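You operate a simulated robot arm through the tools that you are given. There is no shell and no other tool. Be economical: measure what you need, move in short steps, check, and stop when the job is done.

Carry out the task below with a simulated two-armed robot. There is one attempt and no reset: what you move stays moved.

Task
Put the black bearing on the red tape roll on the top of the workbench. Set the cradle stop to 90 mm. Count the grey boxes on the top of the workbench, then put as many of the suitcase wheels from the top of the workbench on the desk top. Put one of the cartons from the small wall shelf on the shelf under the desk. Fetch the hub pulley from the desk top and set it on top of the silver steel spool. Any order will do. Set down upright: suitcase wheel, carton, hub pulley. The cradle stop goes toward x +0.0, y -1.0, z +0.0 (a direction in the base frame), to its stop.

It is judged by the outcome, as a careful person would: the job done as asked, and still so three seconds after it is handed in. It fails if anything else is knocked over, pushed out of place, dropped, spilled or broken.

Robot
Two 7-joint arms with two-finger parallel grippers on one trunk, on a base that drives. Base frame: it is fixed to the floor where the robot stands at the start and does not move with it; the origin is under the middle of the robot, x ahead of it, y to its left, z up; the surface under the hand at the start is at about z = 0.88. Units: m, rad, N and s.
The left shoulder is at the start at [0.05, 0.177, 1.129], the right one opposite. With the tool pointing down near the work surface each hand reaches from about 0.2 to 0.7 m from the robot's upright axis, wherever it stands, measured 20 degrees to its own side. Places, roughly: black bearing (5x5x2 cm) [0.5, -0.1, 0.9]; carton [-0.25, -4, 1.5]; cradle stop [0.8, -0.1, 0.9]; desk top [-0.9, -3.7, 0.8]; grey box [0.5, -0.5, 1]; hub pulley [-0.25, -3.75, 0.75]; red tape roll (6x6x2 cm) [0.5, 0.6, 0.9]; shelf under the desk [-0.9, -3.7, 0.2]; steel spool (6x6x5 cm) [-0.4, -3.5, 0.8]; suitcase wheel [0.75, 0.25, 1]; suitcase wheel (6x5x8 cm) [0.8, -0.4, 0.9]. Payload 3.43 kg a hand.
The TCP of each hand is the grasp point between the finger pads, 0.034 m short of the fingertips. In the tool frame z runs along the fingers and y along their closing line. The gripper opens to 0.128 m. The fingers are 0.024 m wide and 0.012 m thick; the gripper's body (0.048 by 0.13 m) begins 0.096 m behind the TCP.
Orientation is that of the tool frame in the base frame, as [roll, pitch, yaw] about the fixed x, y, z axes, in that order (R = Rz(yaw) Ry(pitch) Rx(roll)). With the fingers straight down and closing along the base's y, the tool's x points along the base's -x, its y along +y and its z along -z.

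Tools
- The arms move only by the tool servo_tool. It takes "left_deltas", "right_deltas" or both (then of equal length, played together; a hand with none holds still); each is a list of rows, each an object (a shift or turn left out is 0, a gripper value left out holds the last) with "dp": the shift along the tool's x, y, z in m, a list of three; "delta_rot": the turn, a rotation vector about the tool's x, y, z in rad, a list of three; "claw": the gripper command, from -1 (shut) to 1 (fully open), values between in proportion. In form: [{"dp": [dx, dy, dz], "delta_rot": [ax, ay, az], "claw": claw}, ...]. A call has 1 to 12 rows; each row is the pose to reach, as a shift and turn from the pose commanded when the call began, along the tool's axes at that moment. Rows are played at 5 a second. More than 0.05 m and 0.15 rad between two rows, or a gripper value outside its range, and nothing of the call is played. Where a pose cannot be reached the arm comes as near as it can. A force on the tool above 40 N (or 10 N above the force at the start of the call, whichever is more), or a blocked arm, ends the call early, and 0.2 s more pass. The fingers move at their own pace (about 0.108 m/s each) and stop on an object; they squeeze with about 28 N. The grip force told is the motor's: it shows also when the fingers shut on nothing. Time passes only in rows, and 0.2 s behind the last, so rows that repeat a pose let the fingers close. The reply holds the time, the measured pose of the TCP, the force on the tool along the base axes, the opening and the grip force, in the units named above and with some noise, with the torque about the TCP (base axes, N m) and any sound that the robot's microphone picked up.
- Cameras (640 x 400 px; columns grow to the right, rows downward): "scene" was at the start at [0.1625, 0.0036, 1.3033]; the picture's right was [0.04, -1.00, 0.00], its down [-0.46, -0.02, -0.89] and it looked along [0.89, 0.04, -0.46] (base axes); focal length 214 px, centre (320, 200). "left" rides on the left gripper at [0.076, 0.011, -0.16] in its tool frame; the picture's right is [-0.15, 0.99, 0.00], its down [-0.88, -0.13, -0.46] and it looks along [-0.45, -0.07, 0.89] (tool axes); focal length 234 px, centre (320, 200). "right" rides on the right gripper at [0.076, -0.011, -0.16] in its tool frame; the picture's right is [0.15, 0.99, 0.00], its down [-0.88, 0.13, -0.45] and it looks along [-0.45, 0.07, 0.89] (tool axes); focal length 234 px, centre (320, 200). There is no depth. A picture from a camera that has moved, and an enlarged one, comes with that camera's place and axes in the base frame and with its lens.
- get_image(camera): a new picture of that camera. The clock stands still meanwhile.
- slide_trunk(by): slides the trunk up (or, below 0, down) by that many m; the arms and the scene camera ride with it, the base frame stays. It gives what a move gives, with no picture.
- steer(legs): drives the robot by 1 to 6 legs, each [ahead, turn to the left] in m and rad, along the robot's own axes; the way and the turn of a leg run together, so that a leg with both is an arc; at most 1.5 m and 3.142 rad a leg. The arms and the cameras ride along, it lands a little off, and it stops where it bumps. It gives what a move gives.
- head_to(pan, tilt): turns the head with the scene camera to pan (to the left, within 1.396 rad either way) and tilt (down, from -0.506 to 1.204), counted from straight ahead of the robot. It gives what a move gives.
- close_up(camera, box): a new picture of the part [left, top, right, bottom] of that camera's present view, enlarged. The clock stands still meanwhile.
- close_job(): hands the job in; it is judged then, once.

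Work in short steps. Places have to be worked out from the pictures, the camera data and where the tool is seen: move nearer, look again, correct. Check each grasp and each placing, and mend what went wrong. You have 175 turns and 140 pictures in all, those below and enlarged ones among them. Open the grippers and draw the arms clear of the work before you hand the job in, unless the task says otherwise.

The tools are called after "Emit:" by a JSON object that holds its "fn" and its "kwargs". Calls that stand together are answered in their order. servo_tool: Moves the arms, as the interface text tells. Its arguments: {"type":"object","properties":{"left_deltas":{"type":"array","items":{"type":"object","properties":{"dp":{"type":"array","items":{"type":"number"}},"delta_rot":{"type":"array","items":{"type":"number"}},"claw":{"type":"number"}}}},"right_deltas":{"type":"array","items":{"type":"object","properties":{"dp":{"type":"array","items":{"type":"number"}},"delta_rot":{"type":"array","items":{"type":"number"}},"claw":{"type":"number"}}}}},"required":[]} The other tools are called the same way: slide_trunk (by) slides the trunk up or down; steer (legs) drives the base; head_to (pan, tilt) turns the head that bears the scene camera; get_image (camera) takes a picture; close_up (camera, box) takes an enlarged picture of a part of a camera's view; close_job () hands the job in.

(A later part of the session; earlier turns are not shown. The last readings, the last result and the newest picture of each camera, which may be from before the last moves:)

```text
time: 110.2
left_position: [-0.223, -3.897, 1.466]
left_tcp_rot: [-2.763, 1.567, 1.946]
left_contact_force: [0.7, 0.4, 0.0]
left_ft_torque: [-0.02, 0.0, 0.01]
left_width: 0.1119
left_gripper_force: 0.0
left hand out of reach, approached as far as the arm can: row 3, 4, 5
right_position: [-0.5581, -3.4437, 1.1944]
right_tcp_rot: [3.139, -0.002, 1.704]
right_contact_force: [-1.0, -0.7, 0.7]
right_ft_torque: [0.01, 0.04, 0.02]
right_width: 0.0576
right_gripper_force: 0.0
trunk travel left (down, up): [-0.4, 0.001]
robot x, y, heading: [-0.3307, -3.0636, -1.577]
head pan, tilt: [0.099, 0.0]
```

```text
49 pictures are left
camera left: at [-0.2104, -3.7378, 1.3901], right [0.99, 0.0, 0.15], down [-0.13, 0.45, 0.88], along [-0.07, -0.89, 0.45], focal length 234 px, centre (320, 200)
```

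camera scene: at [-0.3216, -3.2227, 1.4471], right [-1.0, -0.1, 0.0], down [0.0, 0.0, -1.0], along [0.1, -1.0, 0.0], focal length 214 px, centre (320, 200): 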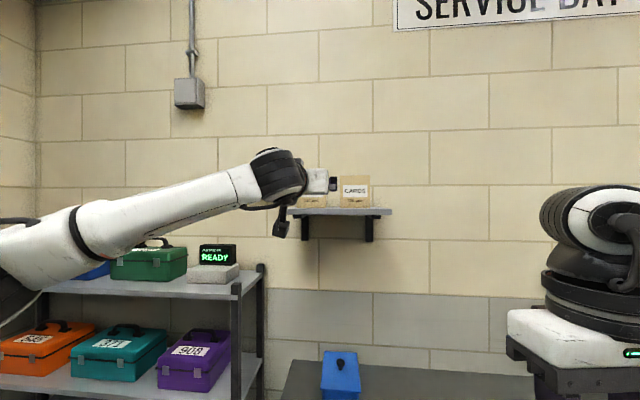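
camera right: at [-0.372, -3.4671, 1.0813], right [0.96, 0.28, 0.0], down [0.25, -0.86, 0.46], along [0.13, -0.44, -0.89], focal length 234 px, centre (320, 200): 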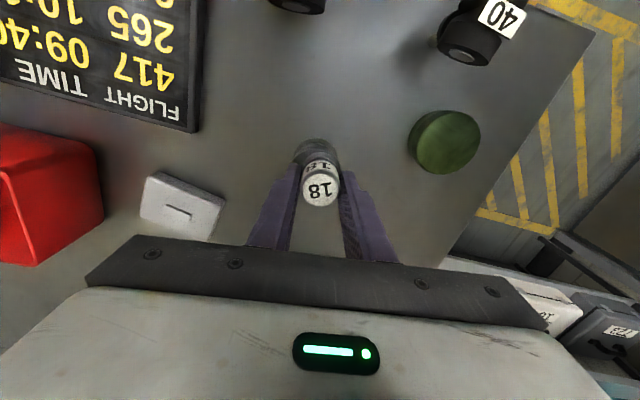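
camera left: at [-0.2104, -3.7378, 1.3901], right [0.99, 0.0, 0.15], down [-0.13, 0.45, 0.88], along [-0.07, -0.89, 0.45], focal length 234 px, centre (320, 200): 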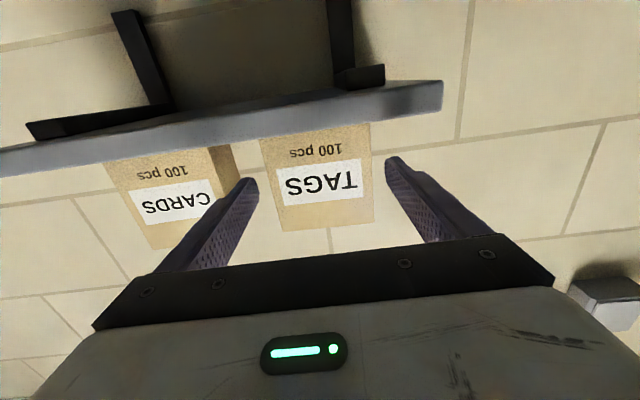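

Reach limit, but fingertips overlap the carton by ~4.5 cm. Close on it.

Emit:
{"fn": "servo_tool", "kwargs": {"left_deltas": [{"claw": 0.5}, {"claw": 0.2}, {"claw": -1}, {"claw": -1}, {"claw": -1}]}}

Emit:
{"fn": "get_image", "kwargs": {"camera": "left"}}

```text
time: 111.4
left_position: [-0.2228, -3.8954, 1.4657]
left_tcp_rot: [-2.627, 1.567, 2.086]
left_contact_force: [0.8, 0.1, 0.3]
left_ft_torque: [-0.03, 0.04, -0.04]
left_width: 0.0
left_gripper_force: 27.8
right_position: [-0.5569, -3.4429, 1.1925]
right_tcp_rot: [3.14, -0.001, 1.707]
right_contact_force: [0.1, 0.2, -0.6]
right_ft_torque: [0.01, 0.02, 0.02]
right_width: 0.0574
right_gripper_force: 0.0
trunk travel left (down, up): [-0.4, 0.001]
robot x, y, heading: [-0.3313, -3.0616, -1.573]
head pan, tilt: [0.099, 0.0]
```

```text
48 pictures are left
camera left: at [-0.21, -3.7376, 1.3903], right [0.99, 0.0, 0.14], down [-0.13, 0.45, 0.88], along [-0.07, -0.89, 0.45], focal length 234 px, centre (320, 200)
```

left: 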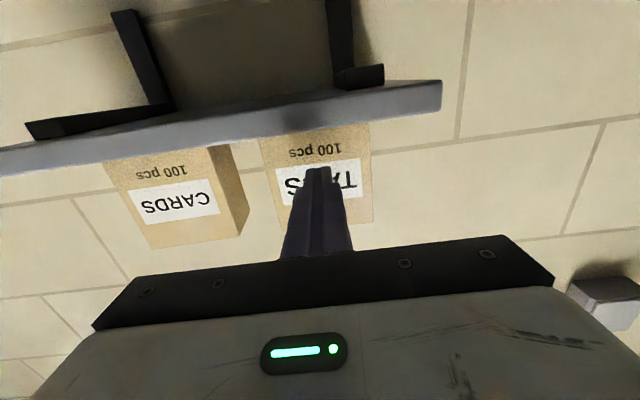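

The fingers closed short of the carton: re-triangulating (the shelf lip hid its base), its front face is at y ≈ -3.955. I back off and look down to judge how much the base can still move.

Emit:
{"fn": "servo_tool", "kwargs": {"left_deltas": [{"dp": [0, 0, -0.04]}, {"dp": [0, 0, -0.08], "claw": 0.75}, {"dp": [0, 0, -0.12]}, {"dp": [0, 0, -0.12]}]}}

Emit:
{"fn": "head_to", "kwargs": {"pan": 0.0, "tilt": 1.2}}

Emit:
{"fn": "get_image", "kwargs": {"camera": "scene"}}

```text
time: 112.4
left_position: [-0.2247, -3.7778, 1.4654]
left_tcp_rot: [-2.542, 1.567, 2.173]
left_contact_force: [-0.5, 0.5, 0.8]
left_ft_torque: [-0.01, 0.01, 0.06]
left_width: 0.1121
left_gripper_force: 0.1
right_position: [-0.5573, -3.4436, 1.1929]
right_tcp_rot: [3.139, -0.004, 1.705]
right_contact_force: [0.4, 0.1, -0.4]
right_ft_torque: [0.0, 0.0, -0.02]
right_width: 0.058
right_gripper_force: 0.2
trunk travel left (down, up): [-0.4, 0.001]
robot x, y, heading: [-0.3338, -3.0629, -1.576]
head pan, tilt: [0.099, 0.0]
```

```text
time: 113.8
left_position: [-0.2247, -3.7768, 1.4656]
left_tcp_rot: [-2.66, 1.568, 2.055]
left_contact_force: [0.4, 0.3, 0.5]
left_ft_torque: [0.04, 0.02, 0.01]
left_width: 0.112
left_gripper_force: 0.0
right_position: [-0.5559, -3.4446, 1.1943]
right_tcp_rot: [3.14, -0.002, 1.706]
right_contact_force: [-0.5, 0.5, -0.9]
right_ft_torque: [0.01, 0.02, -0.02]
right_width: 0.0577
right_gripper_force: 0.0
trunk travel left (down, up): [-0.4, 0.001]
robot x, y, heading: [-0.3327, -3.0614, -1.57]
head pan, tilt: [0.0, 1.201]
```

```text
47 pictures are left
camera scene: at [-0.3304, -3.1892, 1.3473], right [-1.0, 0.0, 0.0], down [0.0, 0.93, -0.36], along [0.0, -0.36, -0.93], focal length 214 px, centre (320, 200)
```

scene: 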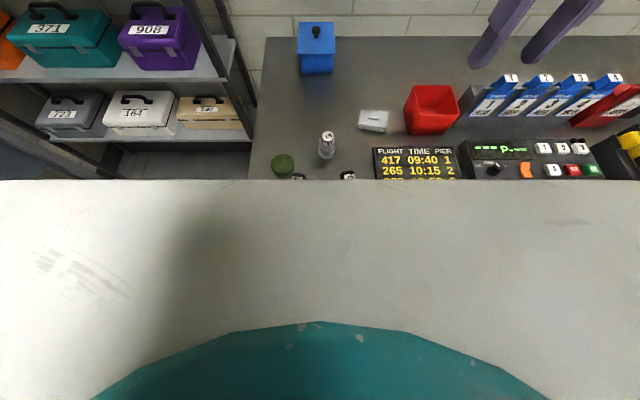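

The base can't get meaningfully closer, but turning right ~0.6 rad brings the left shoulder ~9 cm nearer. Back 2 cm and turn.

Emit:
{"fn": "steer", "kwargs": {"legs": [[-0.02, 0], [0, -0.6]]}}

Emit:
{"fn": "head_to", "kwargs": {"pan": 0.6, "tilt": 0.5}}

Emit:
{"fn": "get_image", "kwargs": {"camera": "scene"}}

```text
time: 116.2
left_position: [-0.6416, -3.6933, 1.4652]
left_tcp_rot: [-2.727, 1.566, 1.394]
left_contact_force: [-0.6, -0.4, 0.1]
left_ft_torque: [0.02, 0.02, -0.02]
left_width: 0.1121
left_gripper_force: 0.0
right_position: [-0.7313, -3.2318, 1.1928]
right_tcp_rot: [3.138, -0.001, 1.112]
right_contact_force: [-0.1, -0.5, 1.1]
right_ft_torque: [0.0, -0.02, 0.02]
right_width: 0.0576
right_gripper_force: 0.0
trunk travel left (down, up): [-0.4, 0.001]
robot x, y, heading: [-0.3272, -3.0439, -2.169]
head pan, tilt: [0.0, 1.201]
```

```text
time: 117.3
left_position: [-0.6423, -3.6946, 1.4652]
left_tcp_rot: [-2.592, 1.568, 1.527]
left_contact_force: [-0.2, -0.1, -0.9]
left_ft_torque: [0.01, 0.03, -0.02]
left_width: 0.1119
left_gripper_force: 0.0
right_position: [-0.7312, -3.2331, 1.1934]
right_tcp_rot: [3.14, -0.002, 1.113]
right_contact_force: [0.3, -0.1, 1.1]
right_ft_torque: [0.0, 0.03, -0.01]
right_width: 0.0577
right_gripper_force: 0.0
trunk travel left (down, up): [-0.4, 0.001]
robot x, y, heading: [-0.3338, -3.043, -2.17]
head pan, tilt: [0.6, 0.499]
```

```text
46 pictures are left
camera scene: at [-0.3689, -3.1922, 1.4008], right [-1.0, 0.0, 0.0], down [0.0, 0.48, -0.88], along [0.0, -0.88, -0.48], focal length 214 px, centre (320, 200)
```

scene: 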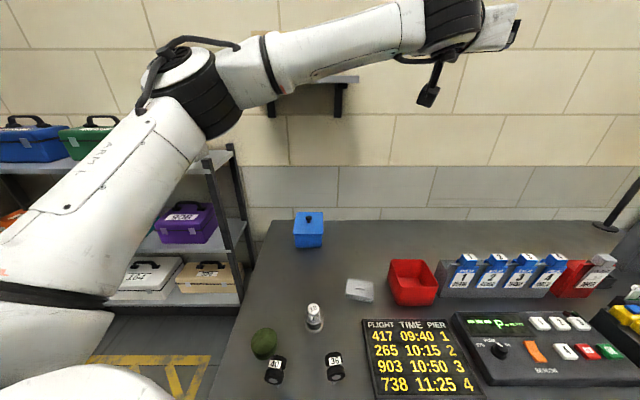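

Swing the left hand back in front of the TAGS carton, yawing it to face the wall.

Emit:
{"fn": "servo_tool", "kwargs": {"left_deltas": [{"dp": [0, 0.0407, -0.0149], "delta_rot": [-0.06, 0, 0]}, {"dp": [0, 0.0814, -0.0298], "delta_rot": [-0.12, 0, 0]}, {"dp": [0, 0.1221, -0.0447], "delta_rot": [-0.18, 0, 0]}, {"dp": [0, 0.1628, -0.0596], "delta_rot": [-0.24, 0, 0]}, {"dp": [0, 0.2035, -0.0745], "delta_rot": [-0.3, 0, 0]}, {"dp": [0, 0.2442, -0.0894], "delta_rot": [-0.36, 0, 0]}, {"dp": [0, 0.2849, -0.1043], "delta_rot": [-0.42, 0, 0]}, {"dp": [0, 0.3256, -0.1192], "delta_rot": [-0.48, 0, 0]}, {"dp": [0, 0.3663, -0.1341], "delta_rot": [-0.54, 0, 0]}, {"dp": [0, 0.407, -0.149], "delta_rot": [-0.6, 0, 0]}, {"dp": [0, 0.407, -0.149], "delta_rot": [-0.6, 0, 0]}]}}

Emit:
{"fn": "get_image", "kwargs": {"camera": "left"}}

```text
time: 119.7
left_position: [-0.2188, -3.8005, 1.4632]
left_tcp_rot: [2.759, 1.568, 1.198]
left_contact_force: [0.2, -0.2, -0.2]
left_ft_torque: [0.0, 0.02, -0.01]
left_width: 0.1121
left_gripper_force: 0.1
right_position: [-0.7313, -3.232, 1.1937]
right_tcp_rot: [3.139, -0.001, 1.111]
right_contact_force: [-0.8, 0.1, -0.5]
right_ft_torque: [0.0, -0.02, 0.0]
right_width: 0.0578
right_gripper_force: 0.0
trunk travel left (down, up): [-0.4, 0.001]
robot x, y, heading: [-0.331, -3.0447, -2.173]
head pan, tilt: [0.6, 0.499]
```

```text
45 pictures are left
camera left: at [-0.2079, -3.6414, 1.3883], right [0.99, 0.01, 0.15], down [-0.13, 0.45, 0.88], along [-0.06, -0.89, 0.45], focal length 234 px, centre (320, 200)
```

left: 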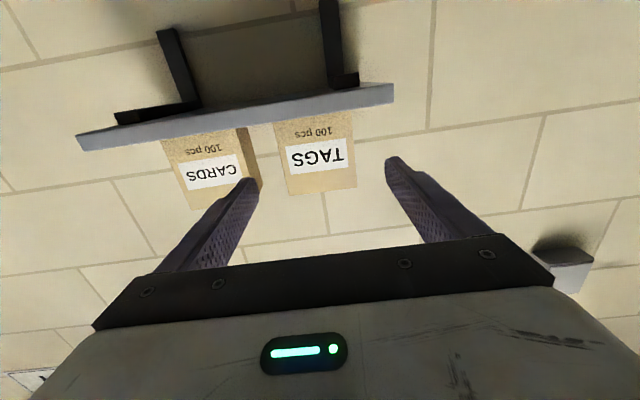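

Carton centre x ≈ -0.2225, width ≈0.10. Open to 0.122, raise 1 cm, advance 10 cm and check.

Emit:
{"fn": "servo_tool", "kwargs": {"left_deltas": [{"dp": [-0.01, -0.0035, 0.02], "claw": 0.9}, {"dp": [-0.01, -0.0035, 0.05]}, {"dp": [-0.01, -0.0035, 0.08]}, {"dp": [-0.01, -0.0035, 0.1]}, {"dp": [-0.01, -0.0035, 0.1]}]}}

Emit:
{"fn": "get_image", "kwargs": {"camera": "left"}}

```text
time: 120.9
left_position: [-0.2222, -3.8985, 1.4732]
left_tcp_rot: [3.024, 1.568, 1.459]
left_contact_force: [0.0, 1.0, 0.9]
left_ft_torque: [-0.01, 0.0, -0.01]
left_width: 0.1217
left_gripper_force: 0.1
right_position: [-0.7308, -3.2327, 1.1949]
right_tcp_rot: [3.14, -0.001, 1.112]
right_contact_force: [-0.1, -0.4, -0.5]
right_ft_torque: [0.02, 0.0, 0.0]
right_width: 0.0579
right_gripper_force: 0.1
trunk travel left (down, up): [-0.4, 0.001]
robot x, y, heading: [-0.3285, -3.0446, -2.166]
head pan, tilt: [0.6, 0.499]
```

```text
44 pictures are left
camera left: at [-0.2112, -3.7397, 1.3988], right [0.99, 0.01, 0.15], down [-0.13, 0.45, 0.88], along [-0.06, -0.89, 0.45], focal length 234 px, centre (320, 200)
```

left: 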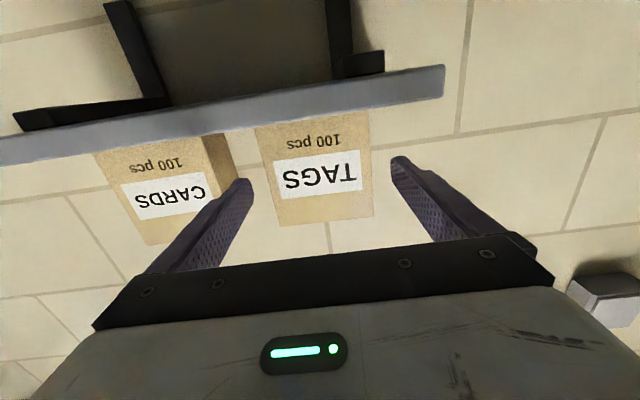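

Centred. Advance another 7.5 cm.

Emit:
{"fn": "servo_tool", "kwargs": {"left_deltas": [{"dp": [0, 0, 0.02]}, {"dp": [0, 0, 0.04]}, {"dp": [0, 0, 0.06]}, {"dp": [0, 0, 0.075]}, {"dp": [0, 0, 0.075]}]}}

Emit:
{"fn": "get_image", "kwargs": {"camera": "left"}}

```text
time: 122.1
left_position: [-0.2227, -3.9744, 1.4741]
left_tcp_rot: [3.034, 1.569, 1.471]
left_contact_force: [-0.2, -0.1, -0.5]
left_ft_torque: [-0.01, 0.01, 0.01]
left_width: 0.1215
left_gripper_force: 0.1
right_position: [-0.7324, -3.2328, 1.1932]
right_tcp_rot: [3.14, 0.001, 1.112]
right_contact_force: [-0.5, 0.0, -0.3]
right_ft_torque: [0.01, -0.02, -0.02]
right_width: 0.0576
right_gripper_force: 0.1
trunk travel left (down, up): [-0.4, 0.001]
robot x, y, heading: [-0.3314, -3.0465, -2.167]
head pan, tilt: [0.6, 0.499]
```

```text
43 pictures are left
camera left: at [-0.2105, -3.815, 1.3997], right [0.99, 0.01, 0.15], down [-0.13, 0.45, 0.88], along [-0.06, -0.89, 0.45], focal length 234 px, centre (320, 200)
```

left: 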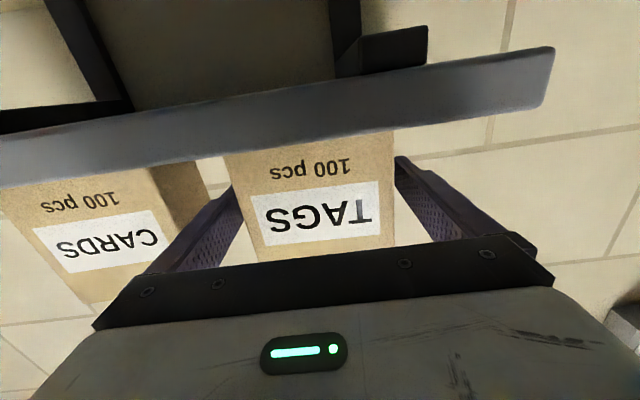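

Fingers now straddle the carton. Close.

Emit:
{"fn": "servo_tool", "kwargs": {"left_deltas": [{"claw": 0.7}, {"claw": 0.3}, {"claw": -1}, {"claw": -1}]}}

```text
time: 123.1
left_position: [-0.2216, -3.9734, 1.4747]
left_tcp_rot: [3.09, 1.567, 1.525]
left_contact_force: [-1.0, -0.7, 2.1]
left_ft_torque: [-0.08, 0.05, -0.01]
left_width: 0.0998
left_gripper_force: 28.1
right_position: [-0.732, -3.2331, 1.1938]
right_tcp_rot: [3.139, -0.002, 1.113]
right_contact_force: [1.0, -0.4, 0.1]
right_ft_torque: [0.03, -0.04, 0.03]
right_width: 0.0575
right_gripper_force: 0.1
trunk travel left (down, up): [-0.4, 0.001]
robot x, y, heading: [-0.3302, -3.0434, -2.164]
head pan, tilt: [0.6, 0.499]
```

Gripped at 0.0998. Lift 3 cm and pull straight out.

Emit:
{"fn": "servo_tool", "kwargs": {"left_deltas": [{"dp": [-0.015, 0, 0]}, {"dp": [-0.03, 0, 0]}, {"dp": [-0.03, 0, -0.04]}, {"dp": [-0.03, 0, -0.08]}, {"dp": [-0.03, 0, -0.12]}, {"dp": [-0.03, 0, -0.16]}, {"dp": [-0.03, 0, -0.2]}, {"dp": [-0.03, 0, -0.2]}]}}

Emit:
{"fn": "get_image", "kwargs": {"camera": "scene"}}

Emit:
{"fn": "get_image", "kwargs": {"camera": "left"}}

```text
time: 124.9
left_position: [-0.2258, -3.7731, 1.5041]
left_tcp_rot: [-3.123, 1.565, 1.599]
left_contact_force: [0.4, -0.7, -3.3]
left_ft_torque: [-0.01, 0.01, 0.01]
left_width: 0.0999
left_gripper_force: 27.8
right_position: [-0.7313, -3.2329, 1.1937]
right_tcp_rot: [3.139, -0.002, 1.112]
right_contact_force: [-0.4, -0.3, 0.4]
right_ft_torque: [0.0, 0.01, 0.0]
right_width: 0.0576
right_gripper_force: 0.1
trunk travel left (down, up): [-0.4, 0.001]
robot x, y, heading: [-0.3314, -3.0447, -2.163]
head pan, tilt: [0.6, 0.499]
```

```text
42 pictures are left
camera scene: at [-0.3689, -3.1931, 1.4007], right [-1.0, 0.0, 0.0], down [0.0, 0.48, -0.88], along [0.0, -0.88, -0.48], focal length 214 px, centre (320, 200)
```

scene: 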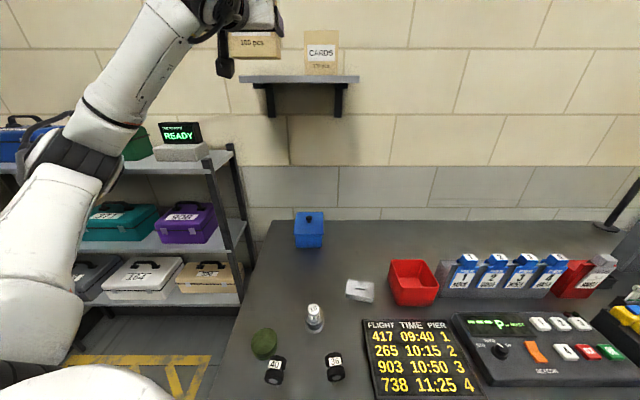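

```text
41 pictures are left
camera left: at [-0.2148, -3.6137, 1.4295], right [0.99, 0.01, 0.15], down [-0.13, 0.45, 0.88], along [-0.06, -0.89, 0.45], focal length 234 px, centre (320, 200)
```

left: 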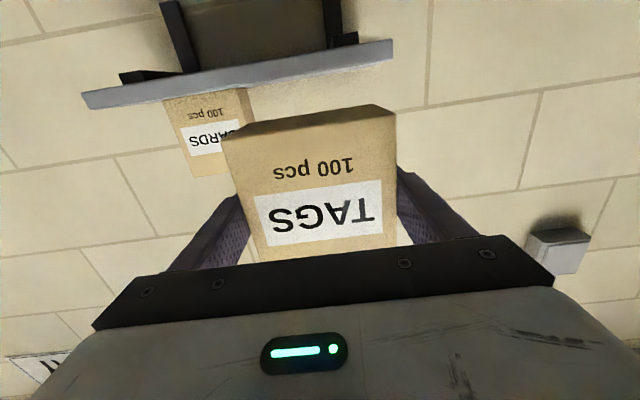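

Carton is held squarely. Bring the hand back in front of the robot (forward ~0.5, left ~0.15) with its yaw aligned to the robot.

Emit:
{"fn": "servo_tool", "kwargs": {"left_deltas": [{"dp": [0, -0.02, -0.03], "delta_rot": [0.06, 0, 0]}, {"dp": [0, -0.046, -0.056], "delta_rot": [0.12, 0, 0]}, {"dp": [0, -0.076, -0.08], "delta_rot": [0.18, 0, 0]}, {"dp": [0, -0.106, -0.104], "delta_rot": [0.24, 0, 0]}, {"dp": [0, -0.136, -0.128], "delta_rot": [0.3, 0, 0]}, {"dp": [0, -0.166, -0.152], "delta_rot": [0.36, 0, 0]}, {"dp": [0, -0.196, -0.176], "delta_rot": [0.42, 0, 0]}, {"dp": [0, -0.226, -0.2], "delta_rot": [0.48, 0, 0]}, {"dp": [0, -0.256, -0.224], "delta_rot": [0.54, 0, 0]}, {"dp": [0, -0.26, -0.229], "delta_rot": [0.594, 0, 0]}, {"dp": [0, -0.26, -0.229], "delta_rot": [0.594, 0, 0]}]}}

```text
time: 127.3
left_position: [-0.4862, -3.5458, 1.5039]
left_tcp_rot: [-2.849, 1.568, 1.277]
left_contact_force: [-0.8, 0.7, -2.6]
left_ft_torque: [0.01, -0.03, 0.01]
left_width: 0.0996
left_gripper_force: 28.3
right_position: [-0.7317, -3.2315, 1.1941]
right_tcp_rot: [3.14, -0.001, 1.112]
right_contact_force: [0.1, 0.1, 0.4]
right_ft_torque: [0.02, 0.01, -0.02]
right_width: 0.0576
right_gripper_force: 0.0
trunk travel left (down, up): [-0.4, 0.001]
robot x, y, heading: [-0.3328, -3.0462, -2.167]
head pan, tilt: [0.6, 0.499]
```

Now back the base away from the desk and shift it sideways so that the held carton lines up with the free shelf space.

Emit:
{"fn": "steer", "kwargs": {"legs": [[0, 0.596], [-0.3, 0], [0, 0.37], [-0.55, 0], [0, -0.37]]}}

Emit:
{"fn": "head_to", "kwargs": {"pan": 0, "tilt": 0.5}}

Emit:
{"fn": "slide_trunk", "kwargs": {"by": -0.4}}

Emit:
{"fn": "get_image", "kwargs": {"camera": "scene"}}

```text
time: 136.0
left_position: [-0.3748, -2.7261, 1.5042]
left_tcp_rot: [-2.749, 1.567, 1.963]
left_contact_force: [-1.1, -0.5, -4.2]
left_ft_torque: [0.0, 0.01, 0.03]
left_width: 0.0999
left_gripper_force: 27.5
right_position: [-0.7522, -2.6002, 1.1937]
right_tcp_rot: [3.14, 0.0, 1.697]
right_contact_force: [0.2, 0.1, -0.4]
right_ft_torque: [0.0, -0.02, -0.01]
right_width: 0.0576
right_gripper_force: 0.0
trunk travel left (down, up): [-0.4, 0.001]
robot x, y, heading: [-0.5238, -2.2227, -1.587]
head pan, tilt: [0.6, 0.499]
```

```text
time: 137.0
left_position: [-0.3748, -2.7268, 1.5039]
left_tcp_rot: [-2.692, 1.567, 2.018]
left_contact_force: [-0.4, 0.0, -3.3]
left_ft_torque: [0.0, 0.01, -0.01]
left_width: 0.0999
left_gripper_force: 28.1
right_position: [-0.7516, -2.6015, 1.1934]
right_tcp_rot: [3.139, -0.002, 1.697]
right_contact_force: [0.2, 0.0, -0.1]
right_ft_torque: [-0.02, 0.02, 0.0]
right_width: 0.0577
right_gripper_force: 0.0
trunk travel left (down, up): [-0.4, 0.001]
robot x, y, heading: [-0.5231, -2.2229, -1.581]
head pan, tilt: [0.0, 0.499]
```

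```text
time: 140.9
left_position: [-0.3739, -2.7274, 1.1039]
left_tcp_rot: [-2.677, 1.567, 2.031]
left_contact_force: [-0.5, 0.2, -3.1]
left_ft_torque: [0.01, -0.02, -0.01]
left_width: 0.1
left_gripper_force: 27.9
right_position: [-0.7513, -2.6014, 0.7925]
right_tcp_rot: [3.139, -0.001, 1.697]
right_contact_force: [-0.3, 0.7, 0.2]
right_ft_torque: [0.01, -0.02, -0.01]
right_width: 0.0578
right_gripper_force: 0.1
trunk travel left (down, up): [0.0, 0.401]
robot x, y, heading: [-0.522, -2.2232, -1.586]
head pan, tilt: [0.0, 0.499]
```

```text
40 pictures are left
camera scene: at [-0.5239, -2.3836, 1.0009], right [-1.0, 0.01, 0.0], down [0.01, 0.48, -0.88], along [-0.01, -0.88, -0.48], focal length 214 px, centre (320, 200)
```

scene: 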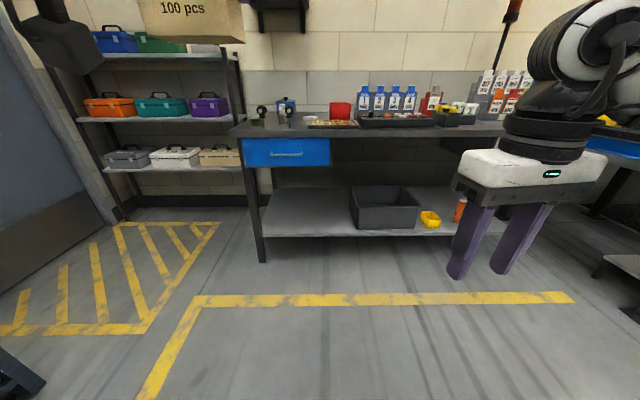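

Shelf is at z ≈ 0.21, free for x from -0.2 to -0.7. Lower the left hand with the carton in free space.

Emit:
{"fn": "servo_tool", "kwargs": {"left_deltas": [{"dp": [0.045, 0, 0]}, {"dp": [0.09, 0, 0]}, {"dp": [0.135, 0, 0]}, {"dp": [0.18, 0, 0]}, {"dp": [0.225, 0, 0]}, {"dp": [0.27, 0, 0]}, {"dp": [0.315, 0, 0]}, {"dp": [0.36, 0, 0]}, {"dp": [0.405, 0, 0]}, {"dp": [0.45, 0, 0]}, {"dp": [0.45, 0, 0]}]}}

Emit:
{"fn": "get_image", "kwargs": {"camera": "scene"}}

```text
time: 143.3
left_position: [-0.426, -2.7091, 0.6876]
left_tcp_rot: [-2.745, 1.566, 1.97]
left_contact_force: [0.3, 0.0, -2.7]
left_ft_torque: [0.0, -0.01, -0.03]
left_width: 0.0997
left_gripper_force: 28.3
left hand out of reach, approached as far as the arm can: row 7, 8, 9, 10, 11
right_position: [-0.7526, -2.6027, 0.7945]
right_tcp_rot: [3.14, -0.001, 1.697]
right_contact_force: [0.2, 0.0, 0.5]
right_ft_torque: [-0.04, 0.0, 0.0]
right_width: 0.0577
right_gripper_force: 0.2
trunk travel left (down, up): [0.0, 0.401]
robot x, y, heading: [-0.5239, -2.2199, -1.579]
head pan, tilt: [0.0, 0.499]
```

```text
39 pictures are left
camera scene: at [-0.5239, -2.3837, 1.0009], right [-1.0, 0.01, 0.0], down [0.01, 0.48, -0.88], along [-0.01, -0.88, -0.48], focal length 214 px, centre (320, 200)
```

scene: 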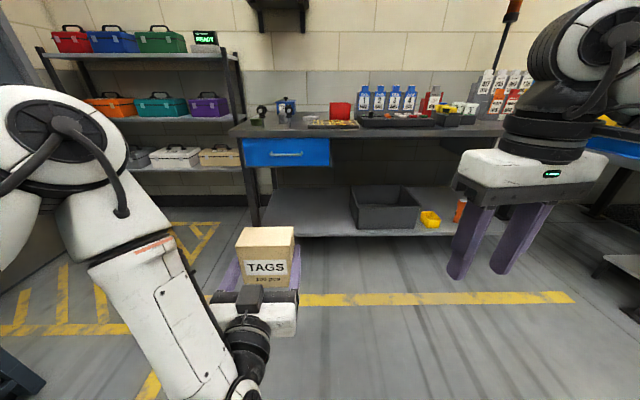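

A wrist limit at this closeness; try extending further forward while lowering.

Emit:
{"fn": "servo_tool", "kwargs": {"left_deltas": [{"dp": [0, 0.01, 0.04]}, {"dp": [0.0, 0.02, 0.08]}, {"dp": [0.03, 0.03, 0.12]}, {"dp": [0.07, 0.04, 0.14]}, {"dp": [0.11, 0.05, 0.15]}, {"dp": [0.15, 0.05, 0.15]}, {"dp": [0.19, 0.05, 0.15]}, {"dp": [0.23, 0.05, 0.15]}, {"dp": [0.27, 0.05, 0.15]}, {"dp": [0.31, 0.05, 0.15]}, {"dp": [0.35, 0.05, 0.15]}]}}

```text
refused: row 3 steps farther than a row can; nothing moved
```

Emit:
{"fn": "servo_tool", "kwargs": {"left_deltas": [{"dp": [0, 0.01, 0.04]}, {"dp": [0.0, 0.02, 0.08]}, {"dp": [0.03, 0.03, 0.11]}, {"dp": [0.07, 0.04, 0.13]}, {"dp": [0.11, 0.05, 0.15]}, {"dp": [0.15, 0.05, 0.15]}, {"dp": [0.19, 0.05, 0.15]}, {"dp": [0.23, 0.05, 0.15]}, {"dp": [0.27, 0.05, 0.15]}, {"dp": [0.31, 0.05, 0.15]}, {"dp": [0.35, 0.05, 0.15]}]}}

```text
time: 145.7
left_position: [-0.5045, -2.8786, 0.4626]
left_tcp_rot: [3.065, 1.412, 1.651]
left_contact_force: [-0.8, -0.4, -3.0]
left_ft_torque: [-0.01, 0.0, 0.03]
left_width: 0.0996
left_gripper_force: 28.4
left hand out of reach, approached as far as the arm can: row 1, 2, 3, 4, 5, 6, 7, 8, 9, 10, 11
right_position: [-0.7525, -2.601, 0.7928]
right_tcp_rot: [3.14, -0.002, 1.697]
right_contact_force: [-0.2, 0.8, -0.1]
right_ft_torque: [0.01, 0.04, -0.03]
right_width: 0.0577
right_gripper_force: 0.1
trunk travel left (down, up): [0.0, 0.401]
robot x, y, heading: [-0.5236, -2.2227, -1.584]
head pan, tilt: [0.0, 0.499]
```

The horizontal wrist can't go that low. Alternative: transfer the carton to the right hand held pitched ~45° down, which reaches low better. First restore the left hand higher and level.

Emit:
{"fn": "servo_tool", "kwargs": {"left_deltas": [{"dp": [-0.04, 0, -0.01], "delta_rot": [0.05, -0.05, 0]}, {"dp": [-0.08, 0.01, -0.02], "delta_rot": [0.1, -0.1, 0]}, {"dp": [-0.12, 0.02, -0.03], "delta_rot": [0.158, -0.158, 0]}, {"dp": [-0.16, 0.03, -0.04], "delta_rot": [0.158, -0.158, 0]}, {"dp": [-0.2, 0.04, -0.05], "delta_rot": [0.158, -0.158, 0]}, {"dp": [-0.24, 0.05, -0.05], "delta_rot": [0.158, -0.158, 0]}, {"dp": [-0.28, 0.06, -0.05], "delta_rot": [0.158, -0.158, 0]}, {"dp": [-0.32, 0.07, -0.05], "delta_rot": [0.158, -0.158, 0]}, {"dp": [-0.36, 0.08, -0.05], "delta_rot": [0.158, -0.158, 0]}, {"dp": [-0.4, 0.09, -0.05], "delta_rot": [0.158, -0.158, 0]}, {"dp": [-0.44, 0.1, -0.05], "delta_rot": [0.158, -0.158, 0]}, {"dp": [-0.44, 0.1, -0.05], "delta_rot": [0.158, -0.158, 0]}]}}

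```text
time: 148.3
left_position: [-0.4021, -2.8897, 0.9154]
left_tcp_rot: [1.561, 1.57, -0.011]
left_contact_force: [-0.9, 0.6, -3.3]
left_ft_torque: [0.01, -0.01, 0.0]
left_width: 0.1
left_gripper_force: 27.9
left hand out of reach, approached as far as the arm can: row 1, 2, 3, 4, 5, 6
right_position: [-0.7507, -2.6017, 0.7933]
right_tcp_rot: [3.139, -0.002, 1.696]
right_contact_force: [-0.5, 0.1, -0.3]
right_ft_torque: [0.01, 0.02, -0.05]
right_width: 0.0578
right_gripper_force: 0.1
trunk travel left (down, up): [0.0, 0.401]
robot x, y, heading: [-0.5233, -2.2236, -1.581]
head pan, tilt: [0.0, 0.499]
```

Left hand is level again at z 0.915. Test whether the right hand can reach low (z≈0.29) with a 45° pitch.

Emit:
{"fn": "servo_tool", "kwargs": {"right_deltas": [{"dp": [-0.015, 0.0065, 0.042], "delta_rot": [0, -0.07, 0]}, {"dp": [-0.03, 0.013, 0.084], "delta_rot": [0, -0.14, 0]}, {"dp": [-0.045, 0.02, 0.126], "delta_rot": [0, -0.21, 0]}, {"dp": [-0.06, 0.026, 0.168], "delta_rot": [0, -0.28, 0]}, {"dp": [-0.075, 0.033, 0.21], "delta_rot": [0, -0.35, 0]}, {"dp": [-0.09, 0.04, 0.252], "delta_rot": [0, -0.42, 0]}, {"dp": [-0.105, 0.046, 0.294], "delta_rot": [0, -0.49, 0]}, {"dp": [-0.12, 0.053, 0.336], "delta_rot": [0, -0.56, 0]}, {"dp": [-0.135, 0.06, 0.378], "delta_rot": [0, -0.63, 0]}, {"dp": [-0.15, 0.066, 0.42], "delta_rot": [0, -0.7, 0]}, {"dp": [-0.165, 0.072, 0.462], "delta_rot": [0, -0.785, 0]}, {"dp": [-0.18, 0.078, 0.5], "delta_rot": [0, -0.785, 0]}]}}

Emit:
{"fn": "get_image", "kwargs": {"camera": "scene"}}

```text
time: 150.9
left_position: [-0.4027, -2.8898, 0.9155]
left_tcp_rot: [2.416, 1.57, 0.844]
left_contact_force: [-2.0, 0.3, -3.0]
left_ft_torque: [0.08, -0.04, 0.1]
left_width: 0.0999
left_gripper_force: 27.9
right_position: [-0.5968, -2.7533, 0.3822]
right_tcp_rot: [3.132, 0.722, 1.69]
right_contact_force: [0.1, 0.4, 0.9]
right_ft_torque: [-0.02, -0.03, 0.02]
right_width: 0.0578
right_gripper_force: 0.1
right hand out of reach, approached as far as the arm can: row 10, 11, 12
trunk travel left (down, up): [0.0, 0.401]
robot x, y, heading: [-0.5234, -2.22, -1.584]
head pan, tilt: [0.0, 0.499]
```

```text
38 pictures are left
camera scene: at [-0.5244, -2.3835, 1.0009], right [-1.0, 0.01, 0.0], down [0.01, 0.48, -0.88], along [-0.01, -0.88, -0.48], focal length 214 px, centre (320, 200)
```

scene: 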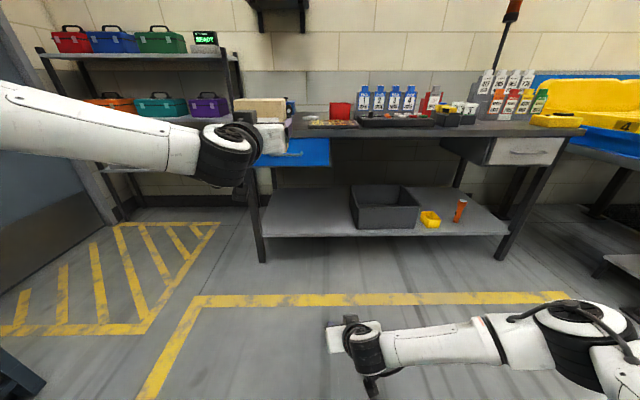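

Close: z 0.38 at 43°. Test further forward and outward where the arm is more extended.

Emit:
{"fn": "servo_tool", "kwargs": {"right_deltas": [{"dp": [-0.03, -0.02, 0.025]}, {"dp": [-0.06, -0.04, 0.05]}, {"dp": [-0.06, -0.06, 0.08]}, {"dp": [-0.05, -0.08, 0.11]}, {"dp": [-0.037, -0.1, 0.139]}, {"dp": [-0.037, -0.1, 0.139], "delta_rot": [0, -0.06, 0]}, {"dp": [-0.037, -0.1, 0.139], "delta_rot": [0, -0.06, 0]}]}}

```text
time: 152.5
left_position: [-0.4013, -2.8908, 0.9151]
left_tcp_rot: [-1.426, 1.57, -2.999]
left_contact_force: [-0.4, 0.0, -3.5]
left_ft_torque: [0.02, 0.01, 0.01]
left_width: 0.0998
left_gripper_force: 27.6
right_position: [-0.678, -2.8886, 0.3034]
right_tcp_rot: [3.128, 0.782, 1.691]
right_contact_force: [-0.3, 0.1, -0.7]
right_ft_torque: [0.02, -0.04, 0.0]
right_width: 0.0576
right_gripper_force: 0.0
trunk travel left (down, up): [0.0, 0.401]
robot x, y, heading: [-0.5213, -2.222, -1.583]
head pan, tilt: [0.0, 0.499]
```

The right hand reaches z 0.303 at 45° with forward 0.67 — suitable. So transfer: bring the right hand up beside the carton (first half).

Emit:
{"fn": "servo_tool", "kwargs": {"right_deltas": [{"dp": [-0.024, -0.003, -0.035]}, {"dp": [-0.048, -0.006, -0.07]}, {"dp": [-0.072, -0.009, -0.105]}, {"dp": [-0.096, -0.012, -0.14]}, {"dp": [-0.12, -0.015, -0.175]}, {"dp": [-0.144, -0.018, -0.21]}, {"dp": [-0.168, -0.021, -0.245]}, {"dp": [-0.192, -0.024, -0.28]}, {"dp": [-0.216, -0.027, -0.315]}, {"dp": [-0.24, -0.03, -0.35]}]}}

Emit:
{"fn": "servo_tool", "kwargs": {"right_deltas": [{"dp": [-0.024, -0.003, -0.035], "delta_rot": [0.02, 0, 0.02], "claw": 1}, {"dp": [-0.048, -0.006, -0.07], "delta_rot": [0.04, 0, 0.04]}, {"dp": [-0.072, -0.009, -0.105], "delta_rot": [0.06, 0, 0.06]}, {"dp": [-0.096, -0.012, -0.14], "delta_rot": [0.085, 0, 0.085]}, {"dp": [-0.12, -0.015, -0.175], "delta_rot": [0.085, 0, 0.085]}, {"dp": [-0.144, -0.018, -0.21], "delta_rot": [0.085, 0, 0.085]}, {"dp": [-0.168, -0.021, -0.245], "delta_rot": [0.085, 0, 0.085]}, {"dp": [-0.19, -0.024, -0.276], "delta_rot": [0.085, 0, 0.085]}, {"dp": [-0.19, -0.024, -0.276], "delta_rot": [0.085, 0, 0.085]}]}}

```text
time: 154.7
left_position: [-0.4031, -2.891, 0.9143]
left_tcp_rot: [-1.453, 1.569, -3.022]
left_contact_force: [0.2, -0.2, -3.7]
left_ft_torque: [0.01, 0.01, 0.0]
left_width: 0.0999
left_gripper_force: 28.1
right_position: [-0.7224, -2.8176, 0.7202]
right_tcp_rot: [3.13, 0.78, 1.694]
right_contact_force: [0.5, -0.2, -0.5]
right_ft_torque: [-0.01, -0.05, -0.02]
right_width: 0.0575
right_gripper_force: 0.0
trunk travel left (down, up): [0.0, 0.401]
robot x, y, heading: [-0.5219, -2.2235, -1.586]
head pan, tilt: [0.0, 0.499]
```

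```text
time: 156.7
left_position: [-0.4033, -2.8904, 0.9151]
left_tcp_rot: [-1.378, 1.569, -2.947]
left_contact_force: [0.1, 1.1, -2.9]
left_ft_torque: [0.01, 0.02, 0.02]
left_width: 0.0998
left_gripper_force: 28.1
right_position: [-0.7575, -2.7611, 1.0491]
right_tcp_rot: [3.129, 0.781, 1.572]
right_contact_force: [0.8, -0.4, 0.6]
right_ft_torque: [0.03, 0.02, -0.01]
right_width: 0.1281
right_gripper_force: 0.1
trunk travel left (down, up): [0.0, 0.401]
robot x, y, heading: [-0.5222, -2.224, -1.584]
head pan, tilt: [0.0, 0.499]
```

Shift the left (carton) to the middle and the right to a pre-approach pose above and behind it.

Emit:
{"fn": "servo_tool", "kwargs": {"left_deltas": [{"dp": [0, -0.02, 0]}, {"dp": [0, -0.04, 0]}, {"dp": [0, -0.06, 0]}, {"dp": [0, -0.08, 0]}, {"dp": [0, -0.1, 0]}, {"dp": [0, -0.119, 0]}, {"dp": [0, -0.119, 0]}], "right_deltas": [{"dp": [-0.008, 0.039, 0.003]}, {"dp": [-0.016, 0.078, 0.005]}, {"dp": [-0.024, 0.117, 0.008]}, {"dp": [-0.033, 0.156, 0.011]}, {"dp": [-0.041, 0.195, 0.013]}, {"dp": [-0.049, 0.2355, 0.0158]}, {"dp": [-0.049, 0.2355, 0.0158]}]}}

Emit:
{"fn": "get_image", "kwargs": {"camera": "right"}}

Emit:
{"fn": "get_image", "kwargs": {"camera": "scene"}}

```text
time: 158.3
left_position: [-0.5222, -2.8921, 0.9181]
left_tcp_rot: [-1.582, 1.569, 3.133]
left_contact_force: [1.3, -0.1, -3.3]
left_ft_torque: [0.02, 0.02, 0.01]
left_width: 0.1
left_gripper_force: 28.0
right_position: [-0.5206, -2.8056, 1.0773]
right_tcp_rot: [3.131, 0.782, 1.575]
right_contact_force: [0.3, 0.1, -0.5]
right_ft_torque: [-0.03, 0.0, -0.04]
right_width: 0.1283
right_gripper_force: 0.1
trunk travel left (down, up): [0.0, 0.401]
robot x, y, heading: [-0.5201, -2.2223, -1.581]
head pan, tilt: [0.0, 0.499]
```

```text
37 pictures are left
camera right: at [-0.5351, -2.6404, 1.1367], right [0.99, 0.11, -0.1], down [0.13, -0.3, 0.94], along [0.08, -0.95, -0.31], focal length 234 px, centre (320, 200)
```

right: 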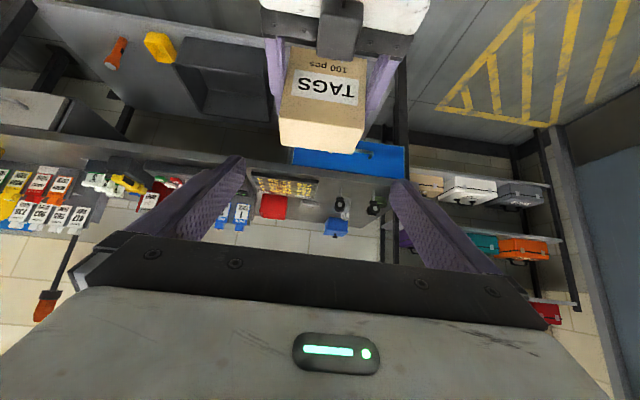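

```text
36 pictures are left
camera scene: at [-0.5239, -2.3837, 1.0008], right [-1.0, 0.01, 0.0], down [0.01, 0.48, -0.88], along [-0.01, -0.88, -0.48], focal length 214 px, centre (320, 200)
```

scene: 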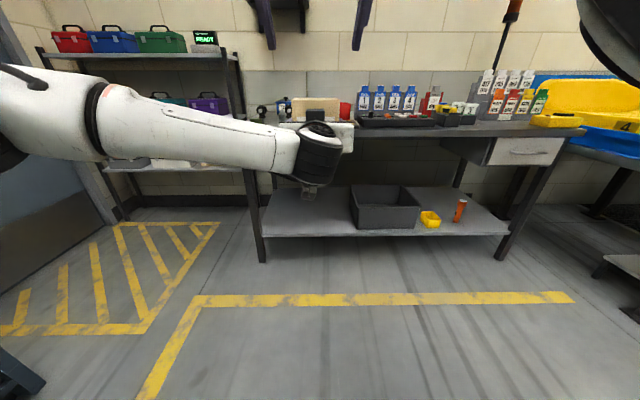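

Geometry is as planned. Approach along the right tool axis, first 11 cm, then check.

Emit:
{"fn": "servo_tool", "kwargs": {"right_deltas": [{"dp": [0.007, -0.001, 0.03]}, {"dp": [0.007, -0.001, 0.06]}, {"dp": [0.007, -0.001, 0.09]}, {"dp": [0.007, -0.001, 0.105]}, {"dp": [0.007, -0.001, 0.105]}]}}

Emit:
{"fn": "get_image", "kwargs": {"camera": "right"}}

Emit:
{"fn": "close_up", "kwargs": {"camera": "scene", "box": [230, 40, 410, 180]}}

```text
time: 159.5
left_position: [-0.5207, -2.8916, 0.917]
left_tcp_rot: [-1.423, 1.569, -2.993]
left_contact_force: [-0.7, -0.1, -3.1]
left_ft_torque: [0.04, -0.02, -0.01]
left_width: 0.0998
left_gripper_force: 28.1
right_position: [-0.5192, -2.8749, 0.9975]
right_tcp_rot: [3.13, 0.782, 1.572]
right_contact_force: [0.6, 0.5, 0.2]
right_ft_torque: [-0.02, 0.0, 0.0]
right_width: 0.1279
right_gripper_force: 0.0
trunk travel left (down, up): [0.0, 0.401]
robot x, y, heading: [-0.5206, -2.2247, -1.584]
head pan, tilt: [0.0, 0.499]
```

```text
35 pictures are left
camera right: at [-0.5344, -2.7098, 1.0569], right [0.99, 0.11, -0.09], down [0.12, -0.3, 0.94], along [0.08, -0.95, -0.31], focal length 234 px, centre (320, 200)
```

right: 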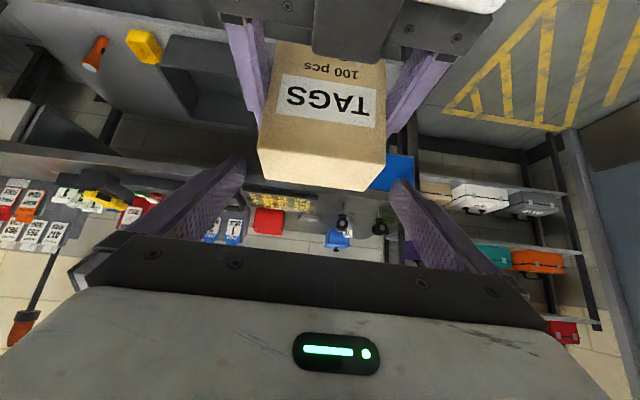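

```text
2.86 times, centred on (320, 110) of scene
camera zoom: at [-0.5239, -2.3837, 1.0008], right [-1.0, 0.01, 0.0], down [0.01, 0.48, -0.88], along [-0.01, -0.88, -0.48], focal length 613 px, centre (320, 457)
```

zoom: 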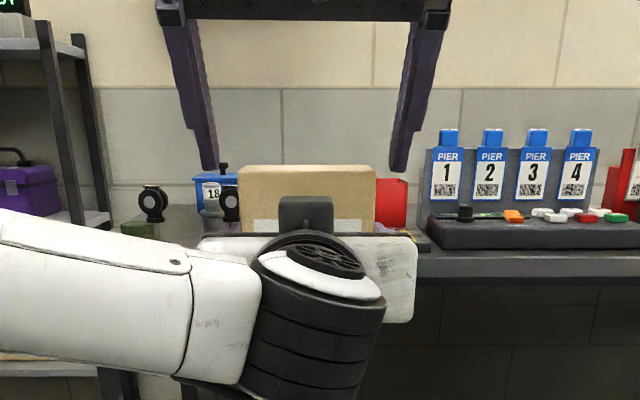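

Fingers straddle the carton nicely. Advance the last 4.3 cm and close the right gripper.

Emit:
{"fn": "servo_tool", "kwargs": {"right_deltas": [{"dp": [0.001, 0, 0.015]}, {"dp": [0.0026, 0, 0.03]}, {"dp": [0.0026, 0, 0.043]}, {"dp": [0.0026, 0, 0.043]}]}}

Emit:
{"fn": "get_image", "kwargs": {"camera": "right"}}

```text
time: 160.5
left_position: [-0.5217, -2.8919, 0.9172]
left_tcp_rot: [-1.461, 1.57, -3.031]
left_contact_force: [-0.3, -0.7, -4.1]
left_ft_torque: [0.04, -0.05, 0.01]
left_width: 0.0999
left_gripper_force: 27.9
right_position: [-0.519, -2.9042, 0.9653]
right_tcp_rot: [3.13, 0.781, 1.574]
right_contact_force: [0.3, -0.2, -0.8]
right_ft_torque: [0.04, -0.02, 0.0]
right_width: 0.1279
right_gripper_force: 0.1
trunk travel left (down, up): [0.0, 0.401]
robot x, y, heading: [-0.5181, -2.2224, -1.582]
head pan, tilt: [0.0, 0.499]
```

```text
33 pictures are left
camera right: at [-0.5341, -2.7379, 1.0243], right [0.99, 0.11, -0.09], down [0.13, -0.3, 0.94], along [0.08, -0.95, -0.31], focal length 234 px, centre (320, 200)
```

right: 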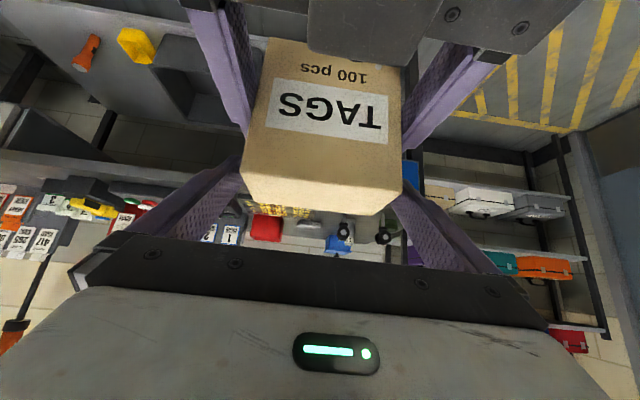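

Close the right gripper.

Emit:
{"fn": "servo_tool", "kwargs": {"right_deltas": [{"dp": [0, -0.002, 0], "claw": 0.7}, {"dp": [0, -0.002, 0], "claw": 0.6}, {"dp": [0, -0.002, 0], "claw": -1}, {"dp": [0, -0.002, 0], "claw": -1}]}}

```text
time: 161.5
left_position: [-0.5212, -2.8916, 0.9169]
left_tcp_rot: [2.739, 1.57, 1.17]
left_contact_force: [-1.0, 1.2, -2.8]
left_ft_torque: [0.06, -0.43, 0.81]
left_width: 0.0998
left_gripper_force: 27.7
right_position: [-0.5226, -2.9043, 0.9643]
right_tcp_rot: [3.129, 0.782, 1.57]
right_contact_force: [-0.1, -1.3, -0.7]
right_ft_torque: [-0.1, 0.41, -0.79]
right_width: 0.1003
right_gripper_force: 28.2
trunk travel left (down, up): [0.0, 0.401]
robot x, y, heading: [-0.5218, -2.2215, -1.586]
head pan, tilt: [0.0, 0.499]
```

Both hold it. Open the left slightly and withdraw it straight back.

Emit:
{"fn": "servo_tool", "kwargs": {"left_deltas": [{"claw": 0.62}, {"claw": 0.75}, {"claw": 0.75}, {"dp": [0.003, 0, -0.03]}, {"dp": [0.006, 0, -0.06]}, {"dp": [0.01, 0.01, -0.1]}, {"dp": [0.02, 0.03, -0.13]}, {"dp": [0.02, 0.06, -0.15]}, {"dp": [0.02, 0.1, -0.15]}, {"dp": [0.02, 0.14, -0.15]}]}}

Emit:
{"fn": "get_image", "kwargs": {"camera": "right"}}

Emit:
{"fn": "get_image", "kwargs": {"camera": "scene"}}

```text
time: 163.7
left_position: [-0.3838, -2.7432, 0.8976]
left_tcp_rot: [-0.912, 1.569, -2.483]
left_contact_force: [-0.6, -0.7, 0.2]
left_ft_torque: [0.02, -0.04, 0.02]
left_width: 0.1119
left_gripper_force: 0.1
right_position: [-0.5211, -2.9039, 0.9645]
right_tcp_rot: [3.129, 0.781, 1.571]
right_contact_force: [-0.2, -0.5, 0.8]
right_ft_torque: [0.01, 0.0, 0.02]
right_width: 0.0998
right_gripper_force: 28.1
trunk travel left (down, up): [0.0, 0.401]
robot x, y, heading: [-0.5225, -2.2196, -1.583]
head pan, tilt: [0.0, 0.499]
```

```text
32 pictures are left
camera right: at [-0.5354, -2.7376, 1.0246], right [0.99, 0.11, -0.09], down [0.12, -0.3, 0.94], along [0.08, -0.95, -0.31], focal length 234 px, centre (320, 200)
```

right: 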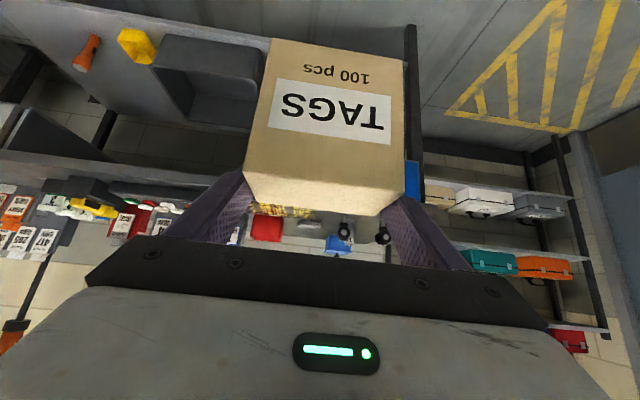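

```text
31 pictures are left
camera scene: at [-0.524, -2.3837, 1.0009], right [-1.0, 0.01, 0.0], down [0.01, 0.48, -0.88], along [-0.01, -0.88, -0.48], focal length 214 px, centre (320, 200)
```

scene: 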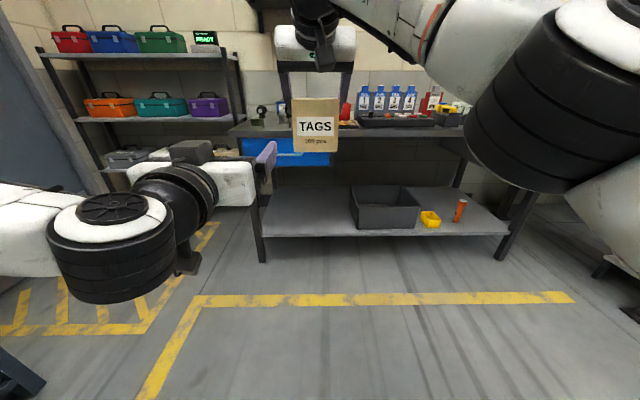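

Transfer succeeded. Retract the left arm upward/outward, and bring the right hand down to the low carrying pose.

Emit:
{"fn": "servo_tool", "kwargs": {"left_deltas": [{"dp": [-0.035, 0.01, -0.01]}, {"dp": [-0.07, 0.02, -0.02]}, {"dp": [-0.105, 0.03, -0.03]}, {"dp": [-0.14, 0.04, -0.04]}, {"dp": [-0.175, 0.05, -0.05]}, {"dp": [-0.21, 0.06, -0.06]}, {"dp": [-0.245, 0.07, -0.07]}, {"dp": [-0.28, 0.08, -0.08]}], "right_deltas": [{"dp": [0.029, -0.025, 0.0144]}, {"dp": [0.058, -0.05, 0.0288]}, {"dp": [0.087, -0.075, 0.0432]}, {"dp": [0.116, -0.1, 0.0576]}, {"dp": [0.145, -0.125, 0.072]}, {"dp": [0.174, -0.15, 0.0864]}, {"dp": [0.203, -0.175, 0.1]}, {"dp": [0.232, -0.2, 0.115]}]}}

Emit:
{"fn": "servo_tool", "kwargs": {"right_deltas": [{"dp": [0.022, 0.0044, 0.033]}, {"dp": [0.044, 0.0088, 0.066]}, {"dp": [0.066, 0.013, 0.099]}, {"dp": [0.088, 0.0178, 0.132]}, {"dp": [0.11, 0.022, 0.165]}, {"dp": [0.132, 0.0267, 0.198]}, {"dp": [0.154, 0.031, 0.231]}, {"dp": [0.176, 0.0356, 0.264]}, {"dp": [0.197, 0.04, 0.297]}, {"dp": [0.197, 0.04, 0.297]}]}}

Emit:
{"fn": "get_image", "kwargs": {"camera": "scene"}}

```text
time: 165.5
left_position: [-0.3016, -2.6603, 1.1756]
left_tcp_rot: [0.409, 1.57, -1.165]
left_contact_force: [-0.1, -1.7, 0.5]
left_ft_torque: [0.0, 0.02, -0.02]
left_width: 0.1121
left_gripper_force: 0.1
right_position: [-0.721, -2.8211, 0.7171]
right_tcp_rot: [3.128, 0.782, 1.573]
right_contact_force: [1.3, 0.2, 0.7]
right_ft_torque: [0.0, 0.02, -0.04]
right_width: 0.0998
right_gripper_force: 27.8
trunk travel left (down, up): [0.0, 0.401]
robot x, y, heading: [-0.5237, -2.2225, -1.585]
head pan, tilt: [0.0, 0.499]
```

```text
time: 167.7
left_position: [-0.3008, -2.6609, 1.1758]
left_tcp_rot: [-1.29, 1.57, -2.862]
left_contact_force: [0.3, 0.6, 0.6]
left_ft_torque: [-0.03, -0.02, -0.01]
left_width: 0.1122
left_gripper_force: 0.1
right_position: [-0.6769, -2.8889, 0.3672]
right_tcp_rot: [3.128, 0.782, 1.573]
right_contact_force: [0.8, 0.9, -0.2]
right_ft_torque: [-0.05, -0.01, 0.01]
right_width: 0.1
right_gripper_force: 28.2
trunk travel left (down, up): [0.0, 0.401]
robot x, y, heading: [-0.5226, -2.2206, -1.585]
head pan, tilt: [0.0, 0.499]
```

```text
30 pictures are left
camera scene: at [-0.524, -2.3837, 1.0008], right [-1.0, 0.01, 0.0], down [0.01, 0.48, -0.88], along [-0.01, -0.88, -0.48], focal length 214 px, centre (320, 200)
```

scene: 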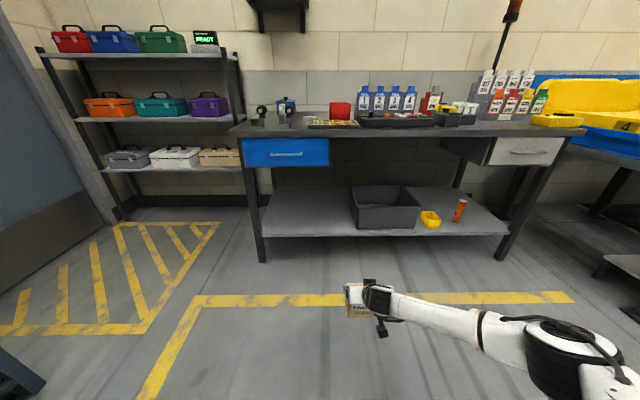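

Carton bottom is ≈0.27, above the shelf (≈0.21). Shift the base 0.23 m toward +x away from the desk, then face the desk.

Emit:
{"fn": "steer", "kwargs": {"legs": [[0, 0.8], [0.325, 0], [0, -0.786]]}}

Emit:
{"fn": "get_image", "kwargs": {"camera": "scene"}}

```text
time: 174.0
left_position: [-0.0727, -2.8868, 1.1757]
left_tcp_rot: [-1.096, 1.569, -2.662]
left_contact_force: [0.0, 0.0, 0.0]
left_ft_torque: [-0.01, 0.0, -0.02]
left_width: 0.1118
left_gripper_force: 0.2
right_position: [-0.4481, -3.1162, 0.3688]
right_tcp_rot: [3.128, 0.781, 1.575]
right_contact_force: [-0.9, 0.1, -0.1]
right_ft_torque: [-0.02, 0.0, -0.01]
right_width: 0.1
right_gripper_force: 28.2
trunk travel left (down, up): [0.0, 0.401]
robot x, y, heading: [-0.2956, -2.4482, -1.584]
head pan, tilt: [0.0, 0.499]
```

```text
29 pictures are left
camera scene: at [-0.2965, -2.6101, 1.0008], right [-1.0, 0.01, 0.0], down [0.0, 0.48, -0.88], along [-0.01, -0.88, -0.48], focal length 214 px, centre (320, 200)
```

scene: 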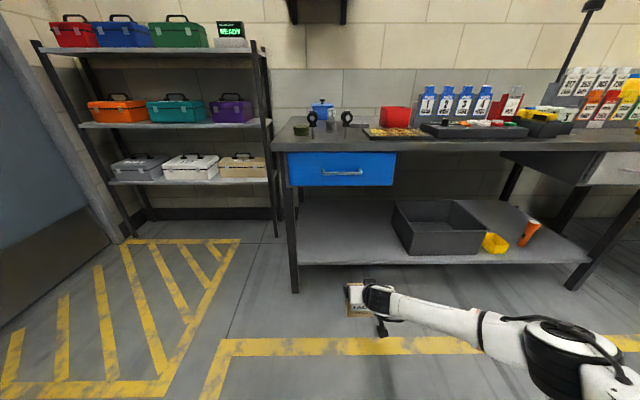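

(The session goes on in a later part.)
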